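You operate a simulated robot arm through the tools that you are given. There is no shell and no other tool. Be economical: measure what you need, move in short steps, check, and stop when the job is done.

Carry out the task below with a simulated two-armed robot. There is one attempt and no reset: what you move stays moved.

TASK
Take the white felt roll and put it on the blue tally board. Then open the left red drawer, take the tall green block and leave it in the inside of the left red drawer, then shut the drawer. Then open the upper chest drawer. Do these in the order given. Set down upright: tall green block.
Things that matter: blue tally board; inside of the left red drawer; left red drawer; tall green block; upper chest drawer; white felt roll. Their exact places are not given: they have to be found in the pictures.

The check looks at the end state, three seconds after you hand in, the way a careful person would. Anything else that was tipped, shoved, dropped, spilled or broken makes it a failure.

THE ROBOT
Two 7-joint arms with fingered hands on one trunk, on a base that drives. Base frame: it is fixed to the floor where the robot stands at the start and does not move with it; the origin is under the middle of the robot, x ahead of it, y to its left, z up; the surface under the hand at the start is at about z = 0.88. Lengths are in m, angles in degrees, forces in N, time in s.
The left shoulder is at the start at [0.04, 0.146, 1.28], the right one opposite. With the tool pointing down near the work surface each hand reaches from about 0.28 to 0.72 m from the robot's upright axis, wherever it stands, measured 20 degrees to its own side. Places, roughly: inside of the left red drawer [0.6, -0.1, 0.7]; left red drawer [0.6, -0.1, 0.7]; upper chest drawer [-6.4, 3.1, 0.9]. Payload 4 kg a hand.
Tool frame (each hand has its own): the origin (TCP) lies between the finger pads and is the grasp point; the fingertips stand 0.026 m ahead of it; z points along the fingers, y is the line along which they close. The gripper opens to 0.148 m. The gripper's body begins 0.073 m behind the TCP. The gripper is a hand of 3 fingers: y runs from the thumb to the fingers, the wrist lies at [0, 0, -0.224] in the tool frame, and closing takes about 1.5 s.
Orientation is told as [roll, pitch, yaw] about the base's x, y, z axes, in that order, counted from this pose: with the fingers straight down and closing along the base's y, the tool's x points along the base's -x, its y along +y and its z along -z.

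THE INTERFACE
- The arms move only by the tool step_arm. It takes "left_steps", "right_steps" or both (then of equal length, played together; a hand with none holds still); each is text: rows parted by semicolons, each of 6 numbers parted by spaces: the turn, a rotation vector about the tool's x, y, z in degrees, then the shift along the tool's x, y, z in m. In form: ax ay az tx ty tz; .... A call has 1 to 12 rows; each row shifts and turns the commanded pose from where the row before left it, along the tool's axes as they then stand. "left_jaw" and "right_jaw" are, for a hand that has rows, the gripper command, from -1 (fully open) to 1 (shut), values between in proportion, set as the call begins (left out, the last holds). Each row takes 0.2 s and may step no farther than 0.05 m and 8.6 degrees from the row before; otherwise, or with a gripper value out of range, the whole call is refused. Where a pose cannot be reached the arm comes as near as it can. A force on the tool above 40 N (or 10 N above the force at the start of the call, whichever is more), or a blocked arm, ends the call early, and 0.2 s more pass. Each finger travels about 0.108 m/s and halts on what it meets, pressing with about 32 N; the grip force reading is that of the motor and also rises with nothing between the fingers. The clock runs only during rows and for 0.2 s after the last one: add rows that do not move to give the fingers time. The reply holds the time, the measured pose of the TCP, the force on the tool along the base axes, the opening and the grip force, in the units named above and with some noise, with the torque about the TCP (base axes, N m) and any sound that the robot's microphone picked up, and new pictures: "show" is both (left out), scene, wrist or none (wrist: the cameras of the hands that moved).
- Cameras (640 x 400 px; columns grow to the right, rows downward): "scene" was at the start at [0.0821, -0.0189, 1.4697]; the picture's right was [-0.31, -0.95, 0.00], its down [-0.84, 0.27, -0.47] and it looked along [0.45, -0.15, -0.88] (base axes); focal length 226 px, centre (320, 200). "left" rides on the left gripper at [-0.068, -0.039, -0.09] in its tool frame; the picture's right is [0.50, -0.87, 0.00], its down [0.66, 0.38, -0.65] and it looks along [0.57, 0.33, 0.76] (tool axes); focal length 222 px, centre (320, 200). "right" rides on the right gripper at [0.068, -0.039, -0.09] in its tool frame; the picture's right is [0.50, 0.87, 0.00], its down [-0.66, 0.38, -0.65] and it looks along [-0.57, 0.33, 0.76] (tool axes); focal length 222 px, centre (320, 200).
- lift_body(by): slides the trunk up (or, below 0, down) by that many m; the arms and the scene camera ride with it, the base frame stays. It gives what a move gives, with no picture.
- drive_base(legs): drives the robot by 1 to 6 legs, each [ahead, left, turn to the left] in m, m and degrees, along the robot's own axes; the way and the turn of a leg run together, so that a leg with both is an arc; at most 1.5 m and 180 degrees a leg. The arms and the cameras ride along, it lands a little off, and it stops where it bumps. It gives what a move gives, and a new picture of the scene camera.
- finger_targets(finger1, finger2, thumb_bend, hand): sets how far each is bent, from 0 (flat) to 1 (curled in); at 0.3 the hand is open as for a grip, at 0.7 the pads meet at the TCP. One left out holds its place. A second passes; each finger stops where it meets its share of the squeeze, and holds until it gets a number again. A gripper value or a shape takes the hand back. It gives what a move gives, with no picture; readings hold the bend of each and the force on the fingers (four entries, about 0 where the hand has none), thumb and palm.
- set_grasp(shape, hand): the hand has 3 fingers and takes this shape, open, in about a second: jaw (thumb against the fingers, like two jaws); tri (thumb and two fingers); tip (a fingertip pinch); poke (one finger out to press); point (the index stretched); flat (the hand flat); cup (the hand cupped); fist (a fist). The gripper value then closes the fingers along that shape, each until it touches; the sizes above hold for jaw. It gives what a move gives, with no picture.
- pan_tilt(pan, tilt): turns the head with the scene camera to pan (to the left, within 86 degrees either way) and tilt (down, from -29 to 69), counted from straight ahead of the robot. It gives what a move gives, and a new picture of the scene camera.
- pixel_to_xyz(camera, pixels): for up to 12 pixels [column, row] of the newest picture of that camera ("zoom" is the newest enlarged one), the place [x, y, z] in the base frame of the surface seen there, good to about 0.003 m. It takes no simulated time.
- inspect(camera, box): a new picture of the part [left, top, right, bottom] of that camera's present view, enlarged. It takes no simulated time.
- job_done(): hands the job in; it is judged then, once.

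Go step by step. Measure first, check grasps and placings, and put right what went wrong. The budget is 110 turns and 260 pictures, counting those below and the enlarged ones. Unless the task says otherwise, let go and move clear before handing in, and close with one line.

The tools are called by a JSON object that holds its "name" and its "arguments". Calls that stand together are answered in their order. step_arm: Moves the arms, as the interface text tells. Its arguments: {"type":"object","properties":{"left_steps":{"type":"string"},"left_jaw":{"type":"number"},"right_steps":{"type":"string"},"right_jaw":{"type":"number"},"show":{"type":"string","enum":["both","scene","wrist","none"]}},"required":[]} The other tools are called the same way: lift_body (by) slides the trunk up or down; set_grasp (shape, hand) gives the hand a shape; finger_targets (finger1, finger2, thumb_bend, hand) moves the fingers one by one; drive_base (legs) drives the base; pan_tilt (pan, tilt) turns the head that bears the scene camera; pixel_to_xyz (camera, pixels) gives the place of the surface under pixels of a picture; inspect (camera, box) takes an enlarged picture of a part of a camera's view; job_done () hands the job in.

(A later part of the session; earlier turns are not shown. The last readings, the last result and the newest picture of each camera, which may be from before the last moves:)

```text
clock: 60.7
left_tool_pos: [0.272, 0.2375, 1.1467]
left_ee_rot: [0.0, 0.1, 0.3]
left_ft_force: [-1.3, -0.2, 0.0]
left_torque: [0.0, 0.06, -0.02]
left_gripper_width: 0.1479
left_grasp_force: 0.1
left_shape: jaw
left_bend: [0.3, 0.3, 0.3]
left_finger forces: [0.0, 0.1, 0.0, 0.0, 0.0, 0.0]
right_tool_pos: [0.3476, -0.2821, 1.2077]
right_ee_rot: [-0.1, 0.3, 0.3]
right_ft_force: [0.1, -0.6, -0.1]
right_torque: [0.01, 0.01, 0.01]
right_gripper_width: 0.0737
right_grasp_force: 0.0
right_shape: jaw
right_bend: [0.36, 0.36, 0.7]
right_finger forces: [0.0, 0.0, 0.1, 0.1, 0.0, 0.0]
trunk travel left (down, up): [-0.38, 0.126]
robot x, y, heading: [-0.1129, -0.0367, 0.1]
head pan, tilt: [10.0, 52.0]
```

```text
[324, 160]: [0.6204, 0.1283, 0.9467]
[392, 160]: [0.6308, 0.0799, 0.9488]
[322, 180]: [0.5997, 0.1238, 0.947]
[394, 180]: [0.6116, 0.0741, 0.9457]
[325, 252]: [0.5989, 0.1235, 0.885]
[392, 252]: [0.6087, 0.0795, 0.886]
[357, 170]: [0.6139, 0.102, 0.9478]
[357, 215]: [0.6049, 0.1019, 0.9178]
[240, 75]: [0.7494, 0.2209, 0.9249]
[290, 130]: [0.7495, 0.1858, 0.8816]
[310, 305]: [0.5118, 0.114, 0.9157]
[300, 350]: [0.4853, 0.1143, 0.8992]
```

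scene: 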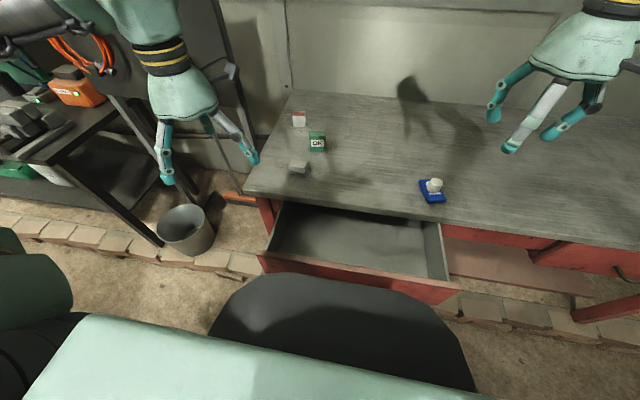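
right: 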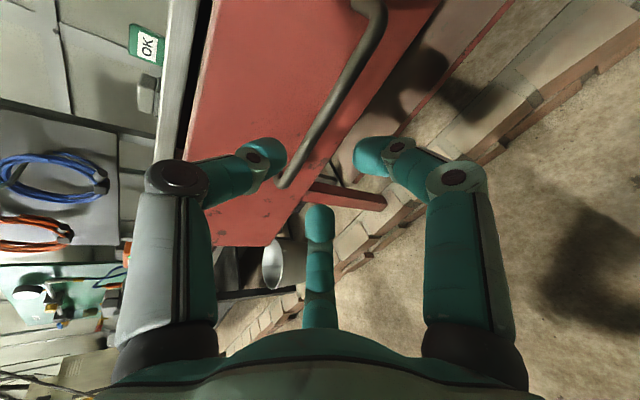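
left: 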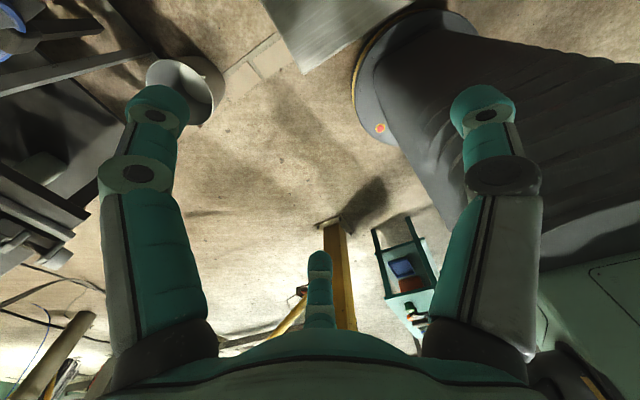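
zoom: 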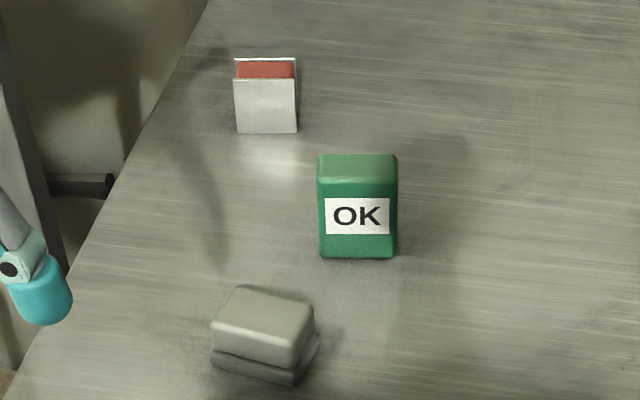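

{"name": "set_grasp", "arguments": {"hand": "left", "shape": "tip"}}

{"name": "step_arm", "arguments": {"left_steps": "0 0 0 0 0 0; 0 0 0 0 0 0; 0 0 0 0 0 0; 0 0 0 0 0 0; 0 0 0 0 0 0", "left_jaw": 0.3, "show": "both"}}

```text
clock: 61.6
left_tool_pos: [0.2707, 0.2377, 1.147]
left_ee_rot: [0.0, 0.0, 0.2]
left_ft_force: [0.4, -0.1, -0.1]
left_torque: [0.01, -0.01, 0.01]
left_gripper_width: 0.148
left_grasp_force: 0.0
left_shape: tip
left_bend: [0.3, 0.3, 0.3]
left_finger forces: [0.1, 0.0, 0.0, 0.0, 0.0, 0.0]
right_tool_pos: [0.3466, -0.2823, 1.2079]
right_ee_rot: [-0.2, 0.1, 0.3]
right_ft_force: [-0.2, -0.5, -0.2]
right_torque: [0.02, 0.01, 0.02]
right_gripper_width: 0.0734
right_grasp_force: 0.1
right_shape: jaw
right_bend: [0.36, 0.36, 0.7]
right_finger forces: [0.1, 0.1, 0.0, 0.0, 0.0, 0.1]
trunk travel left (down, up): [-0.38, 0.126]
robot x, y, heading: [-0.1117, -0.037, 0.6]
head pan, tilt: [10.0, 52.0]
```

```text
clock: 62.8
left_tool_pos: [0.2702, 0.238, 1.1473]
left_ee_rot: [0.0, -0.1, 0.1]
left_ft_force: [0.2, -0.3, -0.6]
left_torque: [-0.02, 0.01, 0.03]
left_gripper_width: 0.052
left_grasp_force: 0.1
left_shape: tip
left_bend: [0.77, 0.77, 0.7]
left_finger forces: [0.1, 0.0, 0.0, 0.1, 0.0, 0.0]
right_tool_pos: [0.3475, -0.2811, 1.2081]
right_ee_rot: [-0.1, 0.2, 0.3]
right_ft_force: [0.4, -0.1, -0.8]
right_torque: [0.03, -0.01, 0.01]
right_gripper_width: 0.0734
right_grasp_force: 0.0
right_shape: jaw
right_bend: [0.36, 0.36, 0.7]
right_finger forces: [0.0, 0.1, 0.0, 0.0, 0.1, 0.1]
trunk travel left (down, up): [-0.38, 0.126]
robot x, y, heading: [-0.1116, -0.0322, -0.0]
head pan, tilt: [10.0, 52.0]
```

scene: 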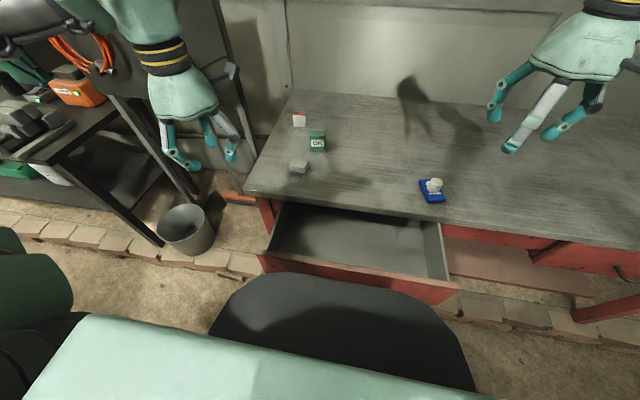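
left: 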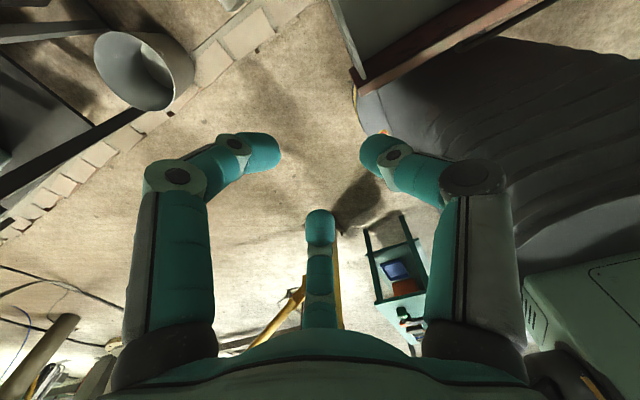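

{"name": "pixel_to_xyz", "arguments": {"camera": "left", "pixels": [[178, 176], [150, 185], [465, 176], [495, 185], [265, 150], [370, 150], [320, 225], [170, 330], [135, 330], [500, 340]]}}

{"name": "drive_base", "arguments": {"legs": [[0.035, 0, 0]]}}

```text
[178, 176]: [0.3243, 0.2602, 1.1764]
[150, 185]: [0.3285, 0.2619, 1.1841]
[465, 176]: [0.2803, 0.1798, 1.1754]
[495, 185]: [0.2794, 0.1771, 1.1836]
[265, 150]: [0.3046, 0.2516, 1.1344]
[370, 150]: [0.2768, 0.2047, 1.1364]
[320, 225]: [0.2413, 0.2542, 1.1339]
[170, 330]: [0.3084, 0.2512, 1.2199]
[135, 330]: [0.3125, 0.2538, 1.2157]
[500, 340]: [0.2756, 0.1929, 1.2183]
```

```text
clock: 63.7
left_tool_pos: [0.2975, 0.2392, 1.1497]
left_ee_rot: [0.0, -0.4, 0.3]
left_ft_force: [-0.3, 0.0, 0.6]
left_torque: [-0.05, -0.04, 0.01]
left_gripper_width: 0.0519
left_grasp_force: 0.0
left_shape: tip
left_bend: [0.77, 0.77, 0.7]
left_finger forces: [0.1, 0.0, 0.0, 0.0, 0.0, 0.0]
right_tool_pos: [0.3744, -0.2817, 1.2105]
right_ee_rot: [-0.2, -0.3, 0.3]
right_ft_force: [-0.9, 0.4, 0.4]
right_torque: [0.0, -0.08, 0.04]
right_gripper_width: 0.0735
right_grasp_force: 0.2
right_shape: jaw
right_bend: [0.36, 0.36, 0.7]
right_finger forces: [0.0, 0.1, 0.0, 0.0, 0.0, 0.0]
trunk travel left (down, up): [-0.38, 0.126]
robot x, y, heading: [-0.0816, -0.0341, 0.1]
head pan, tilt: [10.0, 52.0]
```

scene: 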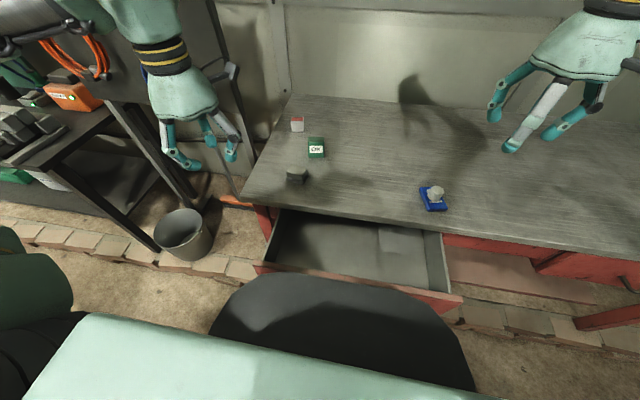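

{"name": "step_arm", "arguments": {"left_steps": "0 0 2 -0.04 -0.02 0; 0 0 2 -0.045 -0.02 0; 0 0 2 -0.045 -0.02 0; 0 0 2 -0.045 -0.02 0; 0 0 2 -0.045 -0.02 0.01; 0 0 2 -0.045 -0.02 0.01", "left_jaw": 0, "show": "both"}}

```text
refused: row 5 steps farther than a row can; nothing moved
```

{"name": "set_grasp", "arguments": {"hand": "left", "shape": "jaw"}}

{"name": "step_arm", "arguments": {"left_steps": "0 0 0 -0.0358 -0.0162 0.008; 0 0 0 -0.0358 -0.0162 0.008; 0 0 0 -0.0358 -0.0162 0.008; 0 0 0 -0.0358 -0.0162 0.008; 0 0 0 -0.0358 -0.0162 0.008; 0 0 0 -0.0358 -0.0162 0.008; 0 0 0 -0.0358 -0.0162 0.008; 0 0 0 -0.0358 -0.0162 0.008; 0 0 0 -0.0358 -0.0162 0.008; 0 0 -6 0 0 0.008; 0 0 -6 0 0 0.008; 0 0 0 0 0 0", "left_jaw": 0.05, "show": "both"}}

```text
clock: 64.6
left_tool_pos: [0.3049, 0.2377, 1.1464]
left_ee_rot: [0.0, 0.1, 0.3]
left_ft_force: [0.1, -0.5, 0.2]
left_torque: [0.01, 0.01, -0.03]
left_gripper_width: 0.148
left_grasp_force: 0.0
left_shape: jaw
left_bend: [0.3, 0.3, 0.3]
left_finger forces: [0.1, 0.1, 0.0, 0.1, 0.0, 0.1]
right_tool_pos: [0.3813, -0.2818, 1.2085]
right_ee_rot: [0.0, 0.1, 0.2]
right_ft_force: [0.0, -0.7, -1.0]
right_torque: [-0.03, 0.01, -0.01]
right_gripper_width: 0.0734
right_grasp_force: 0.0
right_shape: jaw
right_bend: [0.36, 0.36, 0.7]
right_finger forces: [0.0, 0.0, 0.0, 0.0, 0.0, 0.0]
trunk travel left (down, up): [-0.38, 0.126]
robot x, y, heading: [-0.0787, -0.0325, 0.1]
head pan, tilt: [10.0, 52.0]
```

```text
clock: 67.2
left_tool_pos: [0.5915, 0.1087, 1.0666]
left_ee_rot: [-0.1, 0.1, 12.3]
left_ft_force: [-0.2, -0.2, 1.0]
left_torque: [0.01, -0.03, -0.02]
left_gripper_width: 0.0705
left_grasp_force: 0.0
left_shape: jaw
left_bend: [0.37, 0.37, 0.7]
left_finger forces: [0.0, 0.1, 0.1, 0.0, 0.0, 0.0]
left hand out of reach, approached as far as the arm can: row 9
right_tool_pos: [0.3802, -0.2808, 1.2093]
right_ee_rot: [0.0, 0.0, 0.2]
right_ft_force: [-0.6, -0.1, -1.0]
right_torque: [-0.02, 0.01, 0.03]
right_gripper_width: 0.0737
right_grasp_force: 0.1
right_shape: jaw
right_bend: [0.36, 0.36, 0.7]
right_finger forces: [0.0, 0.0, 0.1, 0.0, 0.1, 0.0]
trunk travel left (down, up): [-0.38, 0.126]
robot x, y, heading: [-0.0805, -0.0353, -0.0]
head pan, tilt: [10.0, 52.0]
```

scene: 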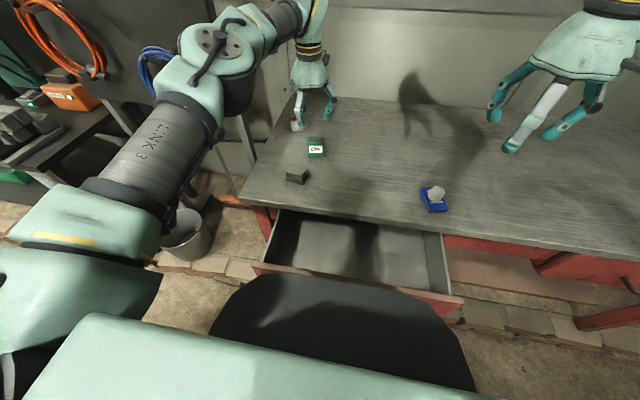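
left: 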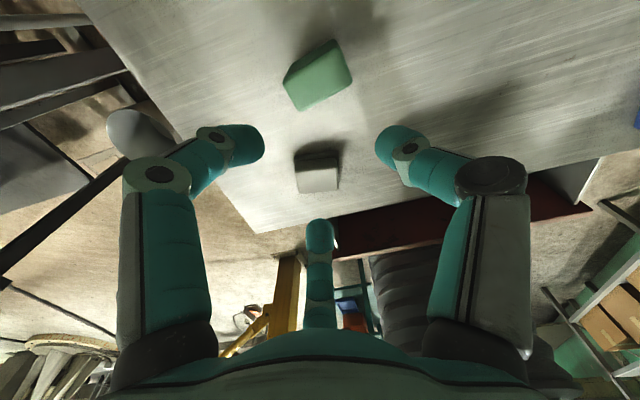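

{"name": "drive_base", "arguments": {"legs": [[0.01, 0, -12]]}}

```text
clock: 68.4
left_tool_pos: [0.6167, -0.0351, 1.0667]
left_ee_rot: [-0.1, 0.0, 0.3]
left_ft_force: [-0.6, -0.4, -0.6]
left_torque: [0.03, 0.0, 0.0]
left_gripper_width: 0.0704
left_grasp_force: 0.0
left_shape: jaw
left_bend: [0.37, 0.37, 0.7]
left_finger forces: [0.0, 0.0, 0.0, 0.0, 0.1, 0.0]
right_tool_pos: [0.3294, -0.3739, 1.208]
right_ee_rot: [-0.1, 0.1, -11.7]
right_ft_force: [-0.5, 0.4, 0.1]
right_torque: [0.0, 0.02, 0.01]
right_gripper_width: 0.0736
right_grasp_force: 0.0
right_shape: jaw
right_bend: [0.36, 0.36, 0.7]
right_finger forces: [0.1, 0.0, 0.0, 0.0, 0.0, 0.0]
trunk travel left (down, up): [-0.38, 0.126]
robot x, y, heading: [-0.0682, -0.0369, -11.9]
head pan, tilt: [10.0, 52.0]
```

scene: 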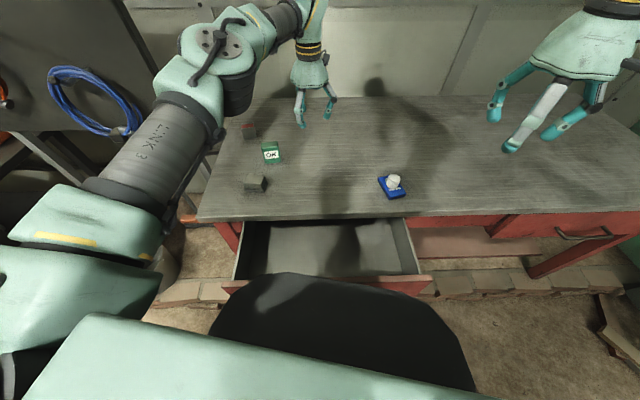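

{"name": "step_arm", "arguments": {"left_steps": "0 0 0 -0.0008 0.032 0; 0 0 0 -0.0008 0.032 0; 0 0 0 -0.0008 0.032 0; 0 0 0 -0.0008 0.0317 0.01; 0 0 -6 0 0 0.02; 0 0 -5.7 0 0 0.02; 0 0 0 0 0 0", "show": "both"}}

```text
clock: 70.0
left_tool_pos: [0.62, 0.0947, 1.0187]
left_ee_rot: [-0.1, 0.0, 12.0]
left_ft_force: [-1.3, 0.2, 0.4]
left_torque: [-0.01, -0.03, -0.05]
left_gripper_width: 0.0705
left_grasp_force: 0.2
left_shape: jaw
left_bend: [0.37, 0.37, 0.7]
left_finger forces: [0.0, 0.0, 0.0, 0.1, 0.1, 0.1]
right_tool_pos: [0.3288, -0.3731, 1.2091]
right_ee_rot: [-0.1, 0.1, -11.8]
right_ft_force: [0.1, 0.5, 0.3]
right_torque: [0.02, -0.02, -0.01]
right_gripper_width: 0.0739
right_grasp_force: 0.0
right_shape: jaw
right_bend: [0.36, 0.36, 0.7]
right_finger forces: [0.0, 0.0, 0.1, 0.0, 0.0, 0.0]
trunk travel left (down, up): [-0.38, 0.126]
robot x, y, heading: [-0.0692, -0.0348, -11.8]
head pan, tilt: [10.0, 52.0]
```

scene: 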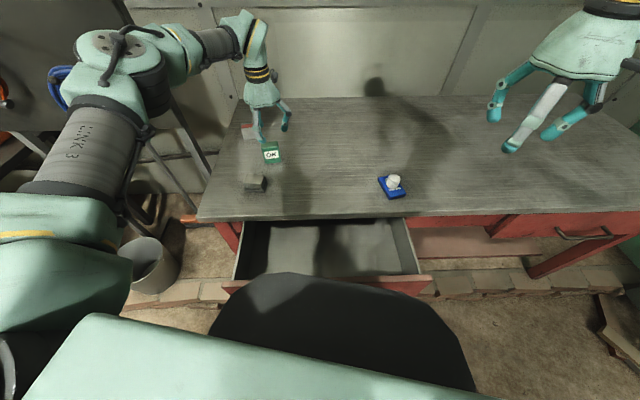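
left: 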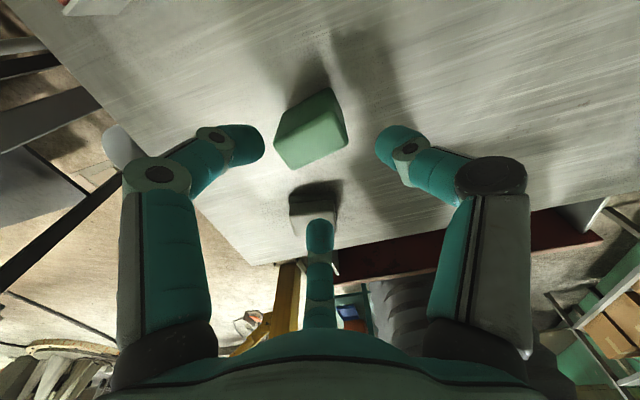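

{"name": "inspect", "arguments": {"camera": "left", "box": [240, 70, 400, 190]}}

```text
3.33 times, centred on (320, 130) of left
```

zoom: 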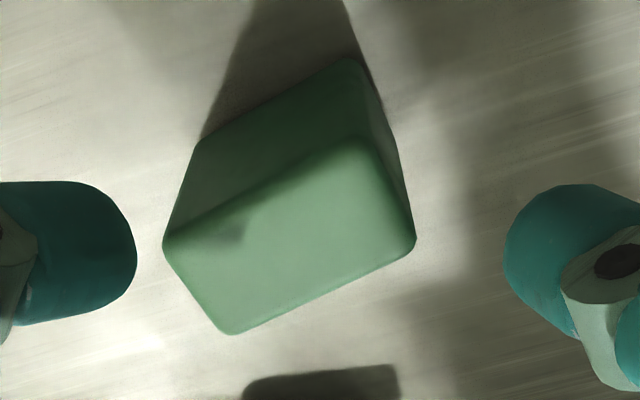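

{"name": "pixel_to_xyz", "arguments": {"camera": "zoom", "pixels": [[175, 240], [230, 322], [405, 238], [365, 145], [290, 235], [270, 190], [320, 275], [200, 285], [390, 190]]}}

```text
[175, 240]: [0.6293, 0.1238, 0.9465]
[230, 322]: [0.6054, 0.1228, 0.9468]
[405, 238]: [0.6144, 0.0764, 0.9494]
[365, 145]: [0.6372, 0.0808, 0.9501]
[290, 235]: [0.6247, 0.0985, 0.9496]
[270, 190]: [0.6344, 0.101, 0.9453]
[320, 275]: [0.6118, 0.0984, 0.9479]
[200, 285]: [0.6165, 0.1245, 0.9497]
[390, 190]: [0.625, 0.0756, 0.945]
```

{"name": "step_arm", "arguments": {"left_steps": "0 0 0 -0.0027 -0.0041 0.02; 0 0 0 0 0 0.03; 0 0 0 0 0 0.03; 0 0 0 0 0 0.0185; 0 0 0 0 0 0", "show": "wrist"}}

```text
clock: 71.2
left_tool_pos: [0.6233, 0.0905, 0.9169]
left_ee_rot: [0.0, 0.0, 11.9]
left_ft_force: [-0.7, 1.0, 0.0]
left_torque: [-0.01, -0.02, 0.02]
left_gripper_width: 0.0708
left_grasp_force: 0.0
left_shape: jaw
left_bend: [0.37, 0.37, 0.7]
left_finger forces: [0.0, 0.0, 0.1, 0.0, 0.0, 0.0]
right_tool_pos: [0.3281, -0.3729, 1.2086]
right_ee_rot: [-0.1, 0.1, -11.8]
right_ft_force: [0.3, 0.4, 0.4]
right_torque: [0.02, -0.02, -0.01]
right_gripper_width: 0.0736
right_grasp_force: 0.0
right_shape: jaw
right_bend: [0.36, 0.36, 0.7]
right_finger forces: [0.1, 0.0, 0.0, 0.0, 0.0, 0.0]
trunk travel left (down, up): [-0.38, 0.126]
robot x, y, heading: [-0.07, -0.0351, -12.3]
head pan, tilt: [10.0, 52.0]
```

left: 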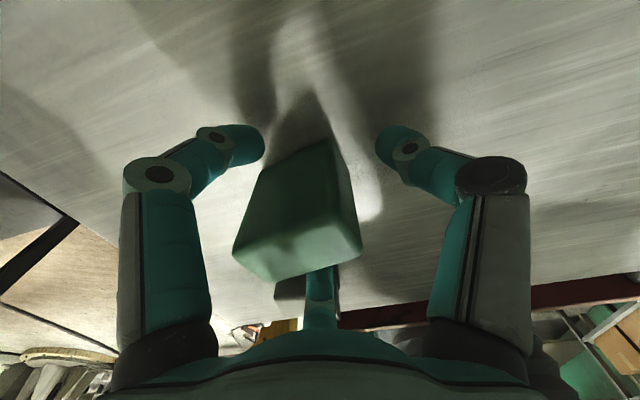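

{"name": "step_arm", "arguments": {"left_steps": "0 0 0 0 0 0; 0 0 0 0 0 0; 0 0 0 0 0 0; 0 0 0 0 0 0; 0 0 0 0 0 0; 0 0 0 0 0 0; 0 0 0 0 0 0", "left_jaw": 1, "show": "wrist"}}

```text
clock: 72.8
left_tool_pos: [0.6233, 0.0903, 0.9169]
left_ee_rot: [0.0, 0.0, 11.9]
left_ft_force: [-0.3, 0.4, -0.5]
left_torque: [0.05, 0.04, -0.01]
left_gripper_width: 0.0282
left_grasp_force: 31.7
left_shape: jaw
left_bend: [0.76, 0.76, 0.7]
left_finger forces: [24.7, 25.6, 0.0, 0.0, 27.9, 0.0]
right_tool_pos: [0.3292, -0.3738, 1.2075]
right_ee_rot: [-0.2, 0.1, -11.8]
right_ft_force: [-0.6, -0.1, 0.2]
right_torque: [0.01, -0.01, 0.02]
right_gripper_width: 0.0737
right_grasp_force: 0.1
right_shape: jaw
right_bend: [0.36, 0.36, 0.7]
right_finger forces: [0.1, 0.0, 0.1, 0.0, 0.1, 0.1]
trunk travel left (down, up): [-0.38, 0.126]
robot x, y, heading: [-0.073, -0.0364, -11.8]
head pan, tilt: [10.0, 52.0]
```

left: 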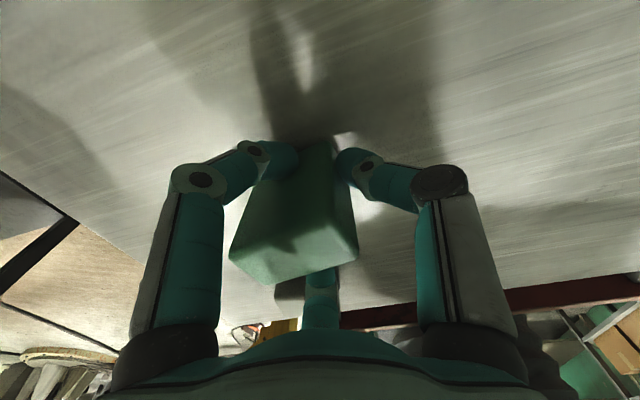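

All three digits grip (25–28 N). Lift and check.

{"name": "step_arm", "arguments": {"left_steps": "0 0 0 0 0 -0.02; 0 0 0 0 0 -0.04; 0 0 0 0 0 -0.04; 0 0 0 0 0 0", "show": "both"}}

```text
clock: 73.8
left_tool_pos: [0.6234, 0.0875, 1.0183]
left_ee_rot: [0.0, 0.1, 11.9]
left_ft_force: [-1.2, -1.1, -1.5]
left_torque: [0.0, 0.02, 0.0]
left_gripper_width: 0.0286
left_grasp_force: 31.6
left_shape: jaw
left_bend: [0.76, 0.76, 0.7]
left_finger forces: [24.7, 25.5, 0.0, 0.1, 27.9, 0.1]
right_tool_pos: [0.3288, -0.3742, 1.2095]
right_ee_rot: [-0.2, 0.1, -11.7]
right_ft_force: [0.4, 0.5, -0.1]
right_torque: [0.03, 0.01, 0.0]
right_gripper_width: 0.0735
right_grasp_force: 0.0
right_shape: jaw
right_bend: [0.36, 0.36, 0.7]
right_finger forces: [0.0, 0.1, 0.0, 0.0, 0.0, 0.0]
trunk travel left (down, up): [-0.38, 0.126]
robot x, y, heading: [-0.071, -0.0364, -11.8]
head pan, tilt: [10.0, 52.0]
```

scene: 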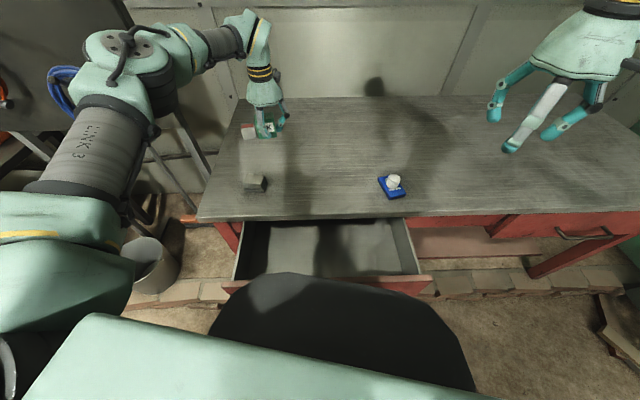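
left: 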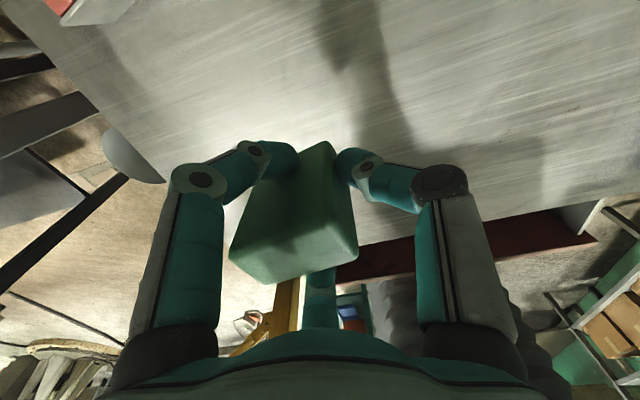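

{"name": "pixel_to_xyz", "arguments": {"camera": "scene", "pixels": [[240, 282], [240, 270], [270, 240], [300, 265], [340, 255], [380, 265], [300, 225], [340, 221], [410, 277], [400, 230], [425, 280], [370, 240]]}}

{"name": "inspect", "arguments": {"camera": "scene", "box": [200, 200, 450, 300]}}

```text
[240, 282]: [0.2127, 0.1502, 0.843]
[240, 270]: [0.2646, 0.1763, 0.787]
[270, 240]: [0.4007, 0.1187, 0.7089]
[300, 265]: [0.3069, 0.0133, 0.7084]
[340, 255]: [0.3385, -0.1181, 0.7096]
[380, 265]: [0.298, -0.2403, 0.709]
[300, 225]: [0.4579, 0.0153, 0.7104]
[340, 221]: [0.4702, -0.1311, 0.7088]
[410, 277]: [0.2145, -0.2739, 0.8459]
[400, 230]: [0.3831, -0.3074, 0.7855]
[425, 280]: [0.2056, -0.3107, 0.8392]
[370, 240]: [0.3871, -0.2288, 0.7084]
```

```text
2.56 times, centred on (325, 250) of scene
```

zoom: 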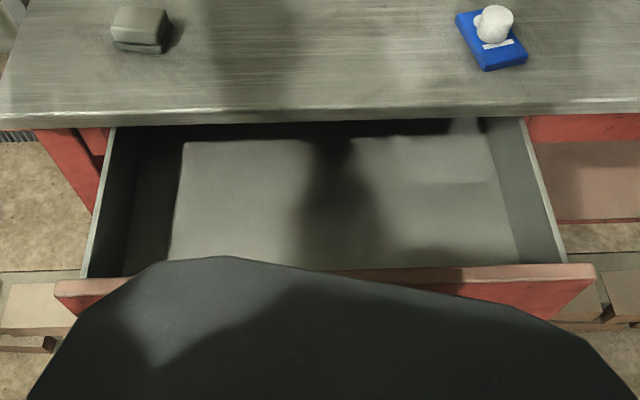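

{"name": "step_arm", "arguments": {"left_steps": "0 0 0 0.0412 -0.0026 0; 0 0 0 0.0412 -0.0026 0; 0 0 0 0.0412 -0.0026 0; 0 0 0 0.0412 -0.0026 0; 0 0 0 0.0412 -0.0026 0; 0 0 0 0.0412 -0.0026 0; 0 0 0 0.0412 -0.0026 0; 0 0 0 0.0412 -0.0026 0; 0 0 6 0 0 0; 0 0 6 0 0 0; 0 0 0 0 0 0", "show": "both"}}

```text
clock: 76.2
left_tool_pos: [0.3039, 0.0012, 1.016]
left_ee_rot: [0.0, 0.0, -0.1]
left_ft_force: [0.9, -0.7, -1.0]
left_torque: [-0.02, 0.02, 0.0]
left_gripper_width: 0.0281
left_grasp_force: 32.0
left_shape: jaw
left_bend: [0.76, 0.76, 0.7]
left_finger forces: [24.9, 25.6, 0.1, 0.0, 27.3, 0.0]
right_tool_pos: [0.3288, -0.3738, 1.2086]
right_ee_rot: [-0.1, 0.1, -11.8]
right_ft_force: [-0.2, 0.7, -0.4]
right_torque: [-0.01, 0.0, 0.01]
right_gripper_width: 0.0737
right_grasp_force: 0.0
right_shape: jaw
right_bend: [0.36, 0.36, 0.7]
right_finger forces: [0.0, 0.0, 0.0, 0.1, 0.1, 0.0]
trunk travel left (down, up): [-0.38, 0.126]
robot x, y, heading: [-0.0708, -0.0313, -12.1]
head pan, tilt: [10.0, 52.0]
```

scene: 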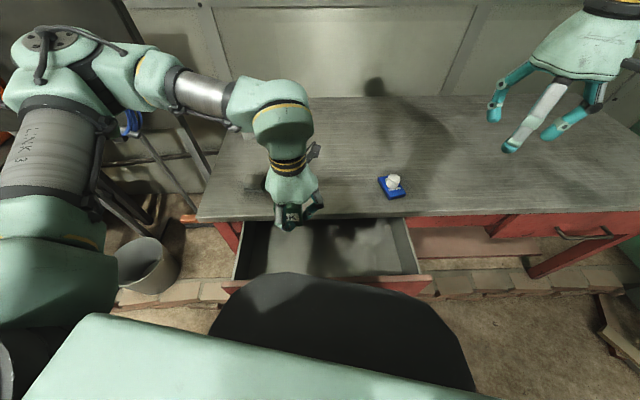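
left: 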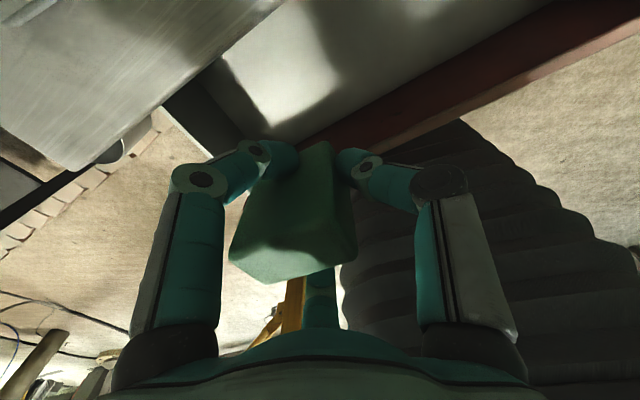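

The wrist camera bump faces the table edge; I'll turn the hand by −80° so it's clear of the table before lowering.

{"name": "step_arm", "arguments": {"left_steps": "0 0 8 0 0 0; 0 0 8 0 0 0; 0 0 8 0 0 0; 0 0 8 0 0 0; 0 0 8 0 0 0; 0 0 8 0 0 0; 0 0 8 0 0 0; 0 0 8 0 0 0; 0 0 8 0 0 0; 0 0 8 0 0 0; 0 0 0 0 0 0", "show": "both"}}

```text
clock: 78.6
left_tool_pos: [0.3053, 0.0006, 1.0181]
left_ee_rot: [0.0, -0.1, -80.2]
left_ft_force: [0.0, -0.3, -1.3]
left_torque: [-0.02, 0.04, -0.01]
left_gripper_width: 0.0279
left_grasp_force: 31.7
left_shape: jaw
left_bend: [0.76, 0.76, 0.7]
left_finger forces: [24.8, 25.7, 0.1, 0.1, 27.1, 0.1]
right_tool_pos: [0.3284, -0.3737, 1.2083]
right_ee_rot: [0.0, 0.1, -11.7]
right_ft_force: [-1.1, -0.2, 0.4]
right_torque: [-0.01, -0.01, 0.0]
right_gripper_width: 0.0736
right_grasp_force: 0.1
right_shape: jaw
right_bend: [0.36, 0.36, 0.7]
right_finger forces: [0.0, 0.1, 0.0, 0.0, 0.0, 0.0]
trunk travel left (down, up): [-0.38, 0.126]
robot x, y, heading: [-0.0657, -0.0353, -11.9]
head pan, tilt: [10.0, 52.0]
```

scene: 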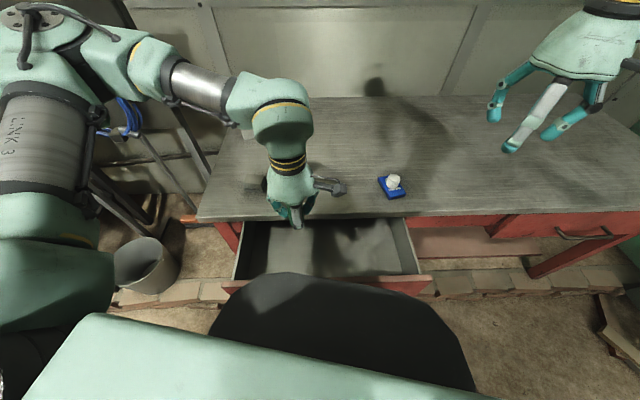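
left: 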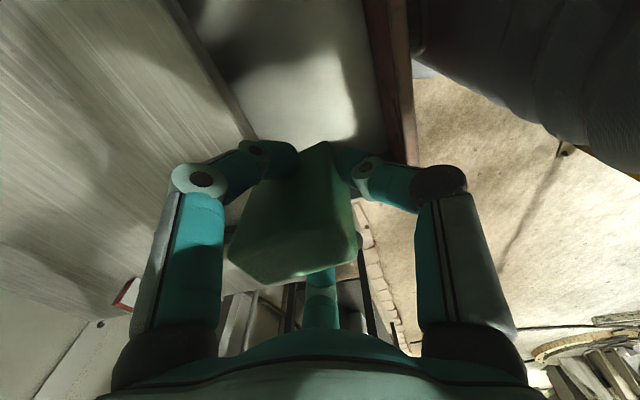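

{"name": "pixel_to_xyz", "arguments": {"camera": "scene", "pixels": [[335, 187], [342, 190], [325, 182], [280, 100], [280, 130], [240, 100], [270, 165], [290, 180], [200, 85], [265, 190]]}}

```text
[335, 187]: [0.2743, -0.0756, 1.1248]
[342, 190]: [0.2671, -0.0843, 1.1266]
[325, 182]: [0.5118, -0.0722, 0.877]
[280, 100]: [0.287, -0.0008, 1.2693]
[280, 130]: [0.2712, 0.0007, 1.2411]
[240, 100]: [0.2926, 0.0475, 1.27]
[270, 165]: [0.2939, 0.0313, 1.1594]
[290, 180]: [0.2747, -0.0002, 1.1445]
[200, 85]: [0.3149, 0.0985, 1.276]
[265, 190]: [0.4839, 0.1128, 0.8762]
```

{"name": "step_arm", "arguments": {"left_steps": "0 0 0 0 0 0.04; 0 0 0 0 0 0.04; 0 0 0 0 0 0.04; 0 0 0 0 0 0.04; 0 0 0 0 0 0.04; 0 0 0 0 0 0.03; 0 0 0 0 0 0", "show": "both"}}

```text
clock: 80.2
left_tool_pos: [0.3033, 0.0024, 0.7862]
left_ee_rot: [0.1, 0.0, -80.0]
left_ft_force: [-0.2, 0.0, -0.7]
left_torque: [0.02, 0.04, 0.0]
left_gripper_width: 0.0277
left_grasp_force: 32.2
left_shape: jaw
left_bend: [0.76, 0.76, 0.7]
left_finger forces: [25.0, 25.4, 0.0, 0.1, 26.9, 0.0]
right_tool_pos: [0.3292, -0.3744, 1.2094]
right_ee_rot: [-0.1, 0.1, -11.8]
right_ft_force: [-0.1, -0.1, 0.9]
right_torque: [0.0, 0.01, 0.0]
right_gripper_width: 0.0732
right_grasp_force: 0.1
right_shape: jaw
right_bend: [0.36, 0.36, 0.7]
right_finger forces: [0.0, 0.0, 0.0, 0.0, 0.0, 0.0]
trunk travel left (down, up): [-0.38, 0.126]
robot x, y, heading: [-0.0696, -0.0342, -11.8]
head pan, tilt: [10.0, 52.0]
```

scene: 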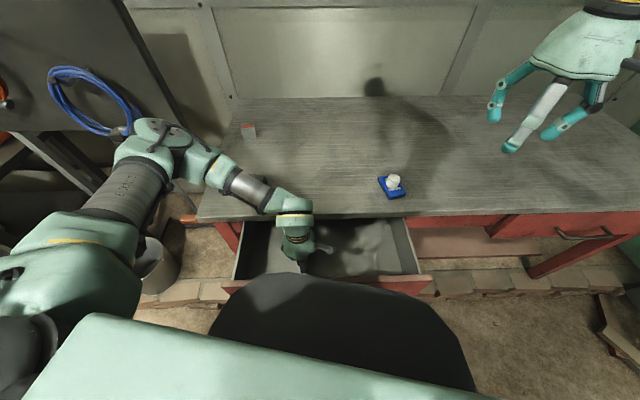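
left: 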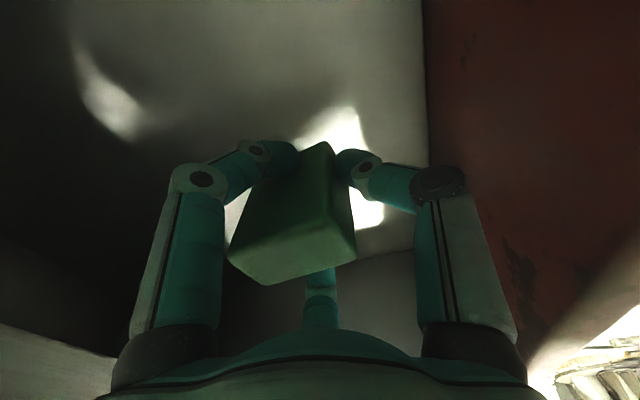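

{"name": "pixel_to_xyz", "arguments": {"camera": "scene", "pixels": [[245, 187], [220, 170], [250, 178], [280, 197], [160, 150], [225, 190], [200, 165], [210, 180]]}}

{"name": "inspect", "arguments": {"camera": "scene", "box": [120, 110, 340, 270]}}

```text
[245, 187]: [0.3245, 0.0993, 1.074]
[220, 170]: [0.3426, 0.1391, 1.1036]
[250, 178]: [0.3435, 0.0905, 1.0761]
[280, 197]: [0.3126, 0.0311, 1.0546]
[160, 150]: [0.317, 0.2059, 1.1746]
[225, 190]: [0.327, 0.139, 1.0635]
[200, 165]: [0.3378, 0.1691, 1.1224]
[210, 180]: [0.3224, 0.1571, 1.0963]
```

```text
2.50 times, centred on (230, 190) of scene
```

zoom: 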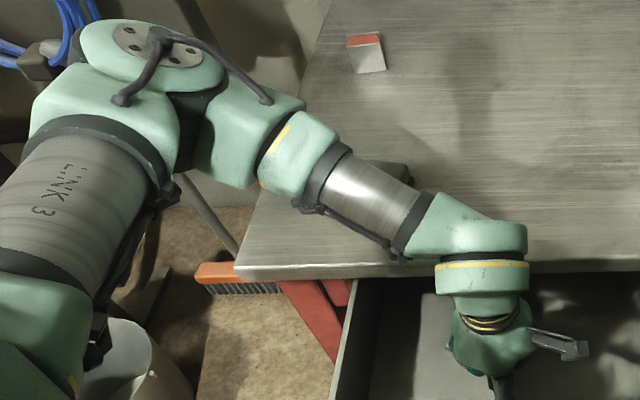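

{"name": "step_arm", "arguments": {"left_steps": "0 0 0 0 0 0.02; 0 0 0 0 0 0.009; 0 0 0 0 0 0.004; 0 0 0 0 0 0", "show": "none"}}

```text
clock: 81.2
left_tool_pos: [0.3054, 0.002, 0.7554]
left_ee_rot: [0.0, -0.1, -80.1]
left_ft_force: [0.0, -0.7, -1.1]
left_torque: [-0.02, 0.01, -0.02]
left_gripper_width: 0.0278
left_grasp_force: 32.1
left_shape: jaw
left_bend: [0.76, 0.76, 0.7]
left_finger forces: [24.9, 25.5, 0.0, 0.0, 26.9, 0.1]
right_tool_pos: [0.3284, -0.3728, 1.2104]
right_ee_rot: [-0.1, 0.1, -11.8]
right_ft_force: [0.0, -0.1, 0.1]
right_torque: [-0.01, 0.0, 0.01]
right_gripper_width: 0.0734
right_grasp_force: 0.0
right_shape: jaw
right_bend: [0.36, 0.36, 0.7]
right_finger forces: [0.0, 0.0, 0.0, 0.0, 0.1, 0.0]
trunk travel left (down, up): [-0.38, 0.126]
robot x, y, heading: [-0.07, -0.0338, -11.8]
head pan, tilt: [10.0, 52.0]
```

{"name": "step_arm", "arguments": {"left_steps": "0 0 0 0 0 0.003; 0 0 0 0 0 0.0015; 0 0 0 0 0 0", "show": "none"}}

```text
clock: 82.0
left_tool_pos: [0.3037, 0.0011, 0.7493]
left_ee_rot: [0.0, 0.1, -80.1]
left_ft_force: [0.6, -0.4, -1.1]
left_torque: [0.01, 0.02, 0.0]
left_gripper_width: 0.0278
left_grasp_force: 31.8
left_shape: jaw
left_bend: [0.76, 0.76, 0.7]
left_finger forces: [24.9, 25.5, 0.0, 0.1, 27.0, 0.0]
right_tool_pos: [0.3295, -0.3734, 1.2085]
right_ee_rot: [-0.1, 0.2, -11.8]
right_ft_force: [-0.2, 0.7, -0.3]
right_torque: [0.0, -0.01, 0.0]
right_gripper_width: 0.0735
right_grasp_force: 0.0
right_shape: jaw
right_bend: [0.36, 0.36, 0.7]
right_finger forces: [0.0, 0.1, 0.0, 0.1, 0.1, 0.1]
trunk travel left (down, up): [-0.38, 0.126]
robot x, y, heading: [-0.0701, -0.0368, -12.0]
head pan, tilt: [10.0, 52.0]
```

{"name": "step_arm", "arguments": {"left_steps": "0 0 0 0 0 0.0015; 0 0 0 0 0 0", "show": "none"}}

```text
clock: 82.6
left_tool_pos: [0.3047, 0.0011, 0.7486]
left_ee_rot: [0.0, 0.0, -80.1]
left_ft_force: [0.4, 0.0, -0.8]
left_torque: [0.01, 0.0, 0.01]
left_gripper_width: 0.0277
left_grasp_force: 32.1
left_shape: jaw
left_bend: [0.76, 0.76, 0.7]
left_finger forces: [24.9, 25.4, 0.0, 0.0, 27.0, 0.0]
right_tool_pos: [0.3281, -0.3734, 1.2098]
right_ee_rot: [-0.2, 0.1, -11.9]
right_ft_force: [-0.2, -0.3, -0.9]
right_torque: [0.0, -0.01, -0.02]
right_gripper_width: 0.0733
right_grasp_force: 0.0
right_shape: jaw
right_bend: [0.36, 0.36, 0.7]
right_finger forces: [0.0, 0.0, 0.0, 0.0, 0.0, 0.0]
trunk travel left (down, up): [-0.38, 0.126]
robot x, y, heading: [-0.0665, -0.0356, -12.0]
head pan, tilt: [10.0, 52.0]
```

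{"name": "step_arm", "arguments": {"left_steps": "0 0 0 0 0 0.002; 0 0 0 0 0 0; 0 0 0 0 0 0.0015; 0 0 0 0 0 0", "show": "wrist"}}

```text
clock: 83.6
left_tool_pos: [0.3056, 0.0014, 0.7475]
left_ee_rot: [0.2, -0.1, -80.1]
left_ft_force: [0.1, 3.1, 23.5]
left_torque: [0.08, -0.09, -0.02]
left_gripper_width: 0.0287
left_grasp_force: 32.3
left_shape: jaw
left_bend: [0.76, 0.76, 0.71]
left_finger forces: [28.3, 30.4, 0.1, 0.0, 31.7, 0.0]
right_tool_pos: [0.3272, -0.3732, 1.2098]
right_ee_rot: [-0.1, 0.0, -11.8]
right_ft_force: [-0.3, 0.2, 0.3]
right_torque: [0.01, 0.01, -0.03]
right_gripper_width: 0.0737
right_grasp_force: 0.0
right_shape: jaw
right_bend: [0.36, 0.36, 0.7]
right_finger forces: [0.0, 0.0, 0.1, 0.0, 0.0, 0.0]
trunk travel left (down, up): [-0.38, 0.126]
robot x, y, heading: [-0.0719, -0.036, -11.9]
head pan, tilt: [10.0, 52.0]
```

left: 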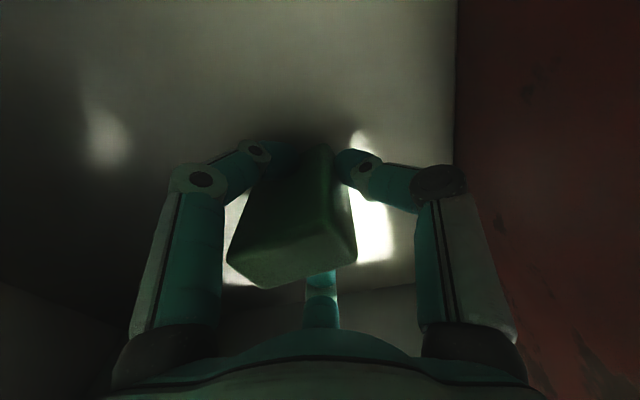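

Resting on the drawer floor. Ease up slightly, then open to ~0.055.

{"name": "step_arm", "arguments": {"left_steps": "0 0 0 0 0 -0.0025; 0 0 0 0 0 0", "show": "none"}}

{"name": "step_arm", "arguments": {"left_steps": "0 0 0 0 0 0; 0 0 0 0 0 0; 0 0 0 0 0 0; 0 0 0 0 0 0", "left_jaw": 0.25, "show": "wrist"}}

```text
clock: 84.2
left_tool_pos: [0.3038, 0.001, 0.7482]
left_ee_rot: [-0.1, 0.1, -80.1]
left_ft_force: [1.3, -0.5, 5.2]
left_torque: [-0.01, -0.11, -0.01]
left_gripper_width: 0.0285
left_grasp_force: 31.7
left_shape: jaw
left_bend: [0.76, 0.76, 0.71]
left_finger forces: [28.5, 28.6, 0.0, 0.0, 29.2, 0.1]
right_tool_pos: [0.3284, -0.3736, 1.2091]
right_ee_rot: [-0.1, 0.1, -11.8]
right_ft_force: [0.6, -0.2, 0.5]
right_torque: [0.01, 0.03, -0.02]
right_gripper_width: 0.0734
right_grasp_force: 0.1
right_shape: jaw
right_bend: [0.36, 0.36, 0.7]
right_finger forces: [0.0, 0.0, 0.1, 0.0, 0.0, 0.0]
trunk travel left (down, up): [-0.38, 0.126]
robot x, y, heading: [-0.0683, -0.0348, -11.9]
head pan, tilt: [10.0, 52.0]
```

```text
clock: 85.2
left_tool_pos: [0.3034, 0.0023, 0.7485]
left_ee_rot: [-0.1, 0.0, -80.0]
left_ft_force: [0.0, -0.5, 0.2]
left_torque: [0.0, -0.01, -0.01]
left_gripper_width: 0.0553
left_grasp_force: 0.1
left_shape: jaw
left_bend: [0.77, 0.77, 0.7]
left_finger forces: [0.0, 0.0, 0.0, 0.0, 0.0, 0.0]
right_tool_pos: [0.3295, -0.374, 1.2081]
right_ee_rot: [-0.2, 0.2, -11.7]
right_ft_force: [-0.4, -0.1, 0.1]
right_torque: [0.03, 0.03, 0.03]
right_gripper_width: 0.0736
right_grasp_force: 0.1
right_shape: jaw
right_bend: [0.36, 0.36, 0.7]
right_finger forces: [0.0, 0.0, 0.0, 0.0, 0.0, 0.0]
trunk travel left (down, up): [-0.38, 0.126]
robot x, y, heading: [-0.0698, -0.0349, -11.8]
head pan, tilt: [10.0, 52.0]
```

left: 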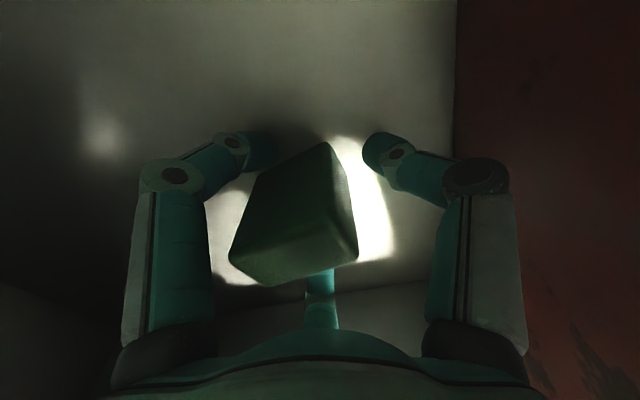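

{"name": "step_arm", "arguments": {"left_steps": "0 0 0 0 0 -0.02; 0 0 0 0 0 -0.03; 0 0 0 0 0 -0.04; 0 0 0 0 0 -0.05; 0 0 0 0 0 -0.05; 0 0 0 0 0 -0.05; 0 0 0 0 0 -0.05; 0 0 0 0 0 0", "show": "both"}}

```text
clock: 87.0
left_tool_pos: [0.309, -0.0004, 1.0412]
left_ee_rot: [-0.1, 0.0, -80.1]
left_ft_force: [0.5, 0.0, 0.2]
left_torque: [-0.02, 0.02, 0.04]
left_gripper_width: 0.0554
left_grasp_force: 0.0
left_shape: jaw
left_bend: [0.77, 0.77, 0.7]
left_finger forces: [0.1, 0.0, 0.1, 0.0, 0.0, 0.0]
right_tool_pos: [0.3284, -0.3731, 1.2076]
right_ee_rot: [-0.1, 0.1, -11.9]
right_ft_force: [-0.1, -0.9, -1.1]
right_torque: [0.0, -0.03, -0.01]
right_gripper_width: 0.0736
right_grasp_force: 0.1
right_shape: jaw
right_bend: [0.36, 0.36, 0.7]
right_finger forces: [0.0, 0.0, 0.0, 0.1, 0.0, 0.0]
trunk travel left (down, up): [-0.38, 0.126]
robot x, y, heading: [-0.0675, -0.0366, -12.0]
head pan, tilt: [10.0, 52.0]
```

scene: 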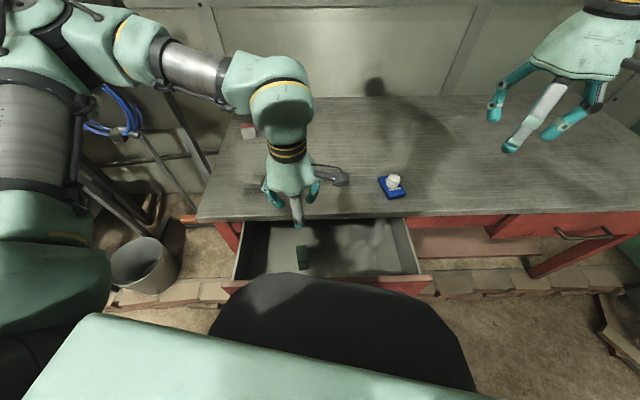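
left: 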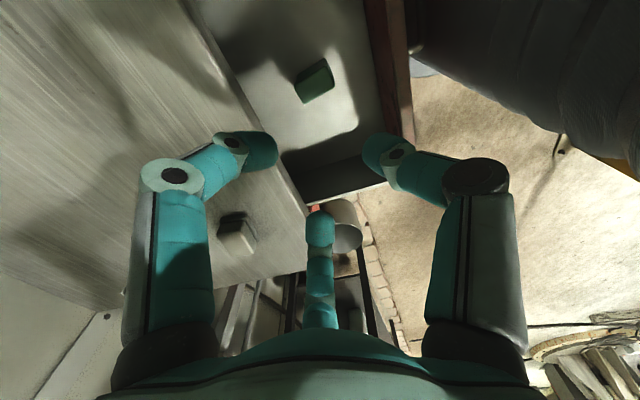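

Block stands upright in the drawer. Back off and push the drawer shut with the closed right hand against the handle bar.

{"name": "drive_base", "arguments": {"legs": [[-0.2, 0, 0], [0, 0, 12]]}}

{"name": "pan_tilt", "arguments": {"pan": 0, "tilt": 50}}

```text
clock: 89.3
left_tool_pos: [0.0963, 0.118, 1.0413]
left_ee_rot: [0.0, -0.1, -68.4]
left_ft_force: [0.1, -0.3, 0.7]
left_torque: [-0.02, 0.01, 0.01]
left_gripper_width: 0.055
left_grasp_force: 0.0
left_shape: jaw
left_bend: [0.77, 0.77, 0.7]
left_finger forces: [0.1, 0.0, 0.0, 0.1, 0.1, 0.0]
right_tool_pos: [0.191, -0.2447, 1.2089]
right_ee_rot: [-0.1, 0.0, 0.0]
right_ft_force: [-0.8, 0.7, 0.7]
right_torque: [0.0, 0.0, 0.0]
right_gripper_width: 0.0734
right_grasp_force: 0.0
right_shape: jaw
right_bend: [0.36, 0.36, 0.7]
right_finger forces: [0.1, 0.1, 0.1, 0.1, 0.1, 0.0]
trunk travel left (down, up): [-0.38, 0.126]
robot x, y, heading: [-0.2699, 0.0093, -0.5]
head pan, tilt: [10.0, 52.0]
```

scene: 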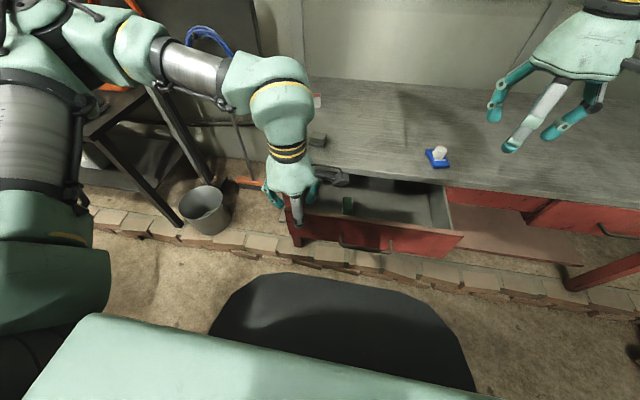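

```text
clock: 90.0
left_tool_pos: [0.0969, 0.1176, 1.0398]
left_ee_rot: [0.0, 0.0, -68.4]
left_ft_force: [0.2, -0.4, 0.1]
left_torque: [-0.04, 0.01, 0.0]
left_gripper_width: 0.0553
left_grasp_force: 0.3
left_shape: jaw
left_bend: [0.77, 0.77, 0.7]
left_finger forces: [0.0, 0.0, 0.1, 0.0, 0.0, 0.0]
right_tool_pos: [0.1929, -0.2444, 1.2091]
right_ee_rot: [-0.1, 0.1, 0.0]
right_ft_force: [0.0, -0.1, 0.3]
right_torque: [0.05, 0.02, 0.01]
right_gripper_width: 0.0736
right_grasp_force: 0.0
right_shape: jaw
right_bend: [0.36, 0.36, 0.7]
right_finger forces: [0.1, 0.0, 0.0, 0.1, 0.1, 0.0]
trunk travel left (down, up): [-0.38, 0.126]
robot x, y, heading: [-0.2665, 0.0039, -0.0]
head pan, tilt: [0.0, 50.0]
```

scene: 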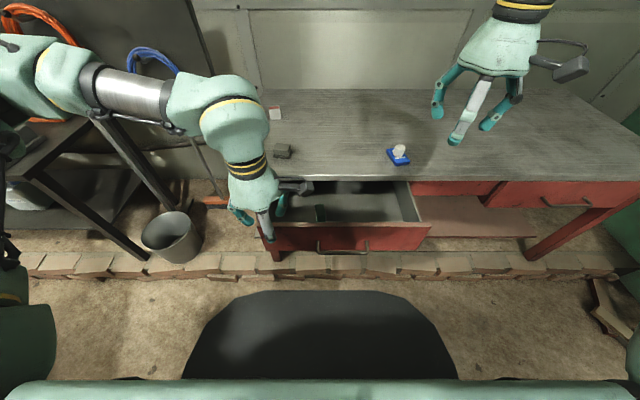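

{"name": "step_arm", "arguments": {"left_steps": "0 0 0 0.037 0.015 0; 0 0 0 0.037 0.015 0; 0 0 0 0.037 0.015 0; 0 0 0 0.037 0.015 0; 0 0 -8 0 0 0; 0 0 -8 0 0 0; 0 0 -8 0 0 0; 0 0 -8 0 0 0; 0 0 -8 0 0 0; 0 0 -8 0 0 0; 0 0 -8 0 0 0; 0 0 -8 0 0 0", "right_steps": "0 0 0 0.03 0 0; 0 0 0 0.03 0 0; 0 0 0 0.03 0 0; 0 0 0 0.023 0 0; 0 0 0 0 0.045 0; 0 0 0 0 0.045 0; 0 0 0 0 0.045 0; 0 0 0 0 0.045 0; 0 0 0 0 0 0.05; 0 0 0 0 0 0.05; 0 0 0 0 0 0.05; 0 0 0 0 0 0.05", "right_jaw": 1, "show": "scene"}}

```text
clock: 92.7
left_tool_pos: [0.0978, 0.2746, 1.0401]
left_ee_rot: [0.1, 0.0, -4.2]
left_ft_force: [-0.8, -0.1, 0.0]
left_torque: [0.01, 0.03, 0.03]
left_gripper_width: 0.0553
left_grasp_force: 0.0
left_shape: jaw
left_bend: [0.77, 0.77, 0.7]
left_finger forces: [0.1, 0.0, 0.0, 0.0, 0.0, 0.0]
right_tool_pos: [0.0838, -0.065, 1.0083]
right_ee_rot: [0.0, 0.2, -0.1]
right_ft_force: [-0.1, -0.4, -0.5]
right_torque: [-0.03, 0.01, 0.01]
right_gripper_width: 0.0
right_grasp_force: 32.5
right_shape: jaw
right_bend: [0.7, 0.7, 0.7]
right_finger forces: [0.1, 0.1, 0.0, 0.0, 0.1, 0.0]
trunk travel left (down, up): [-0.38, 0.126]
robot x, y, heading: [-0.2665, 0.0067, -0.2]
head pan, tilt: [0.0, 50.0]
```

scene: 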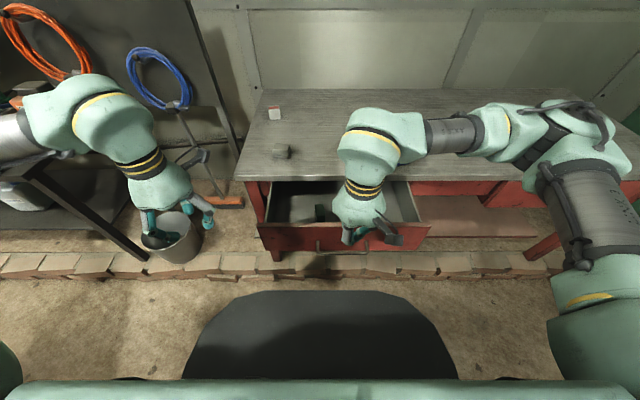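

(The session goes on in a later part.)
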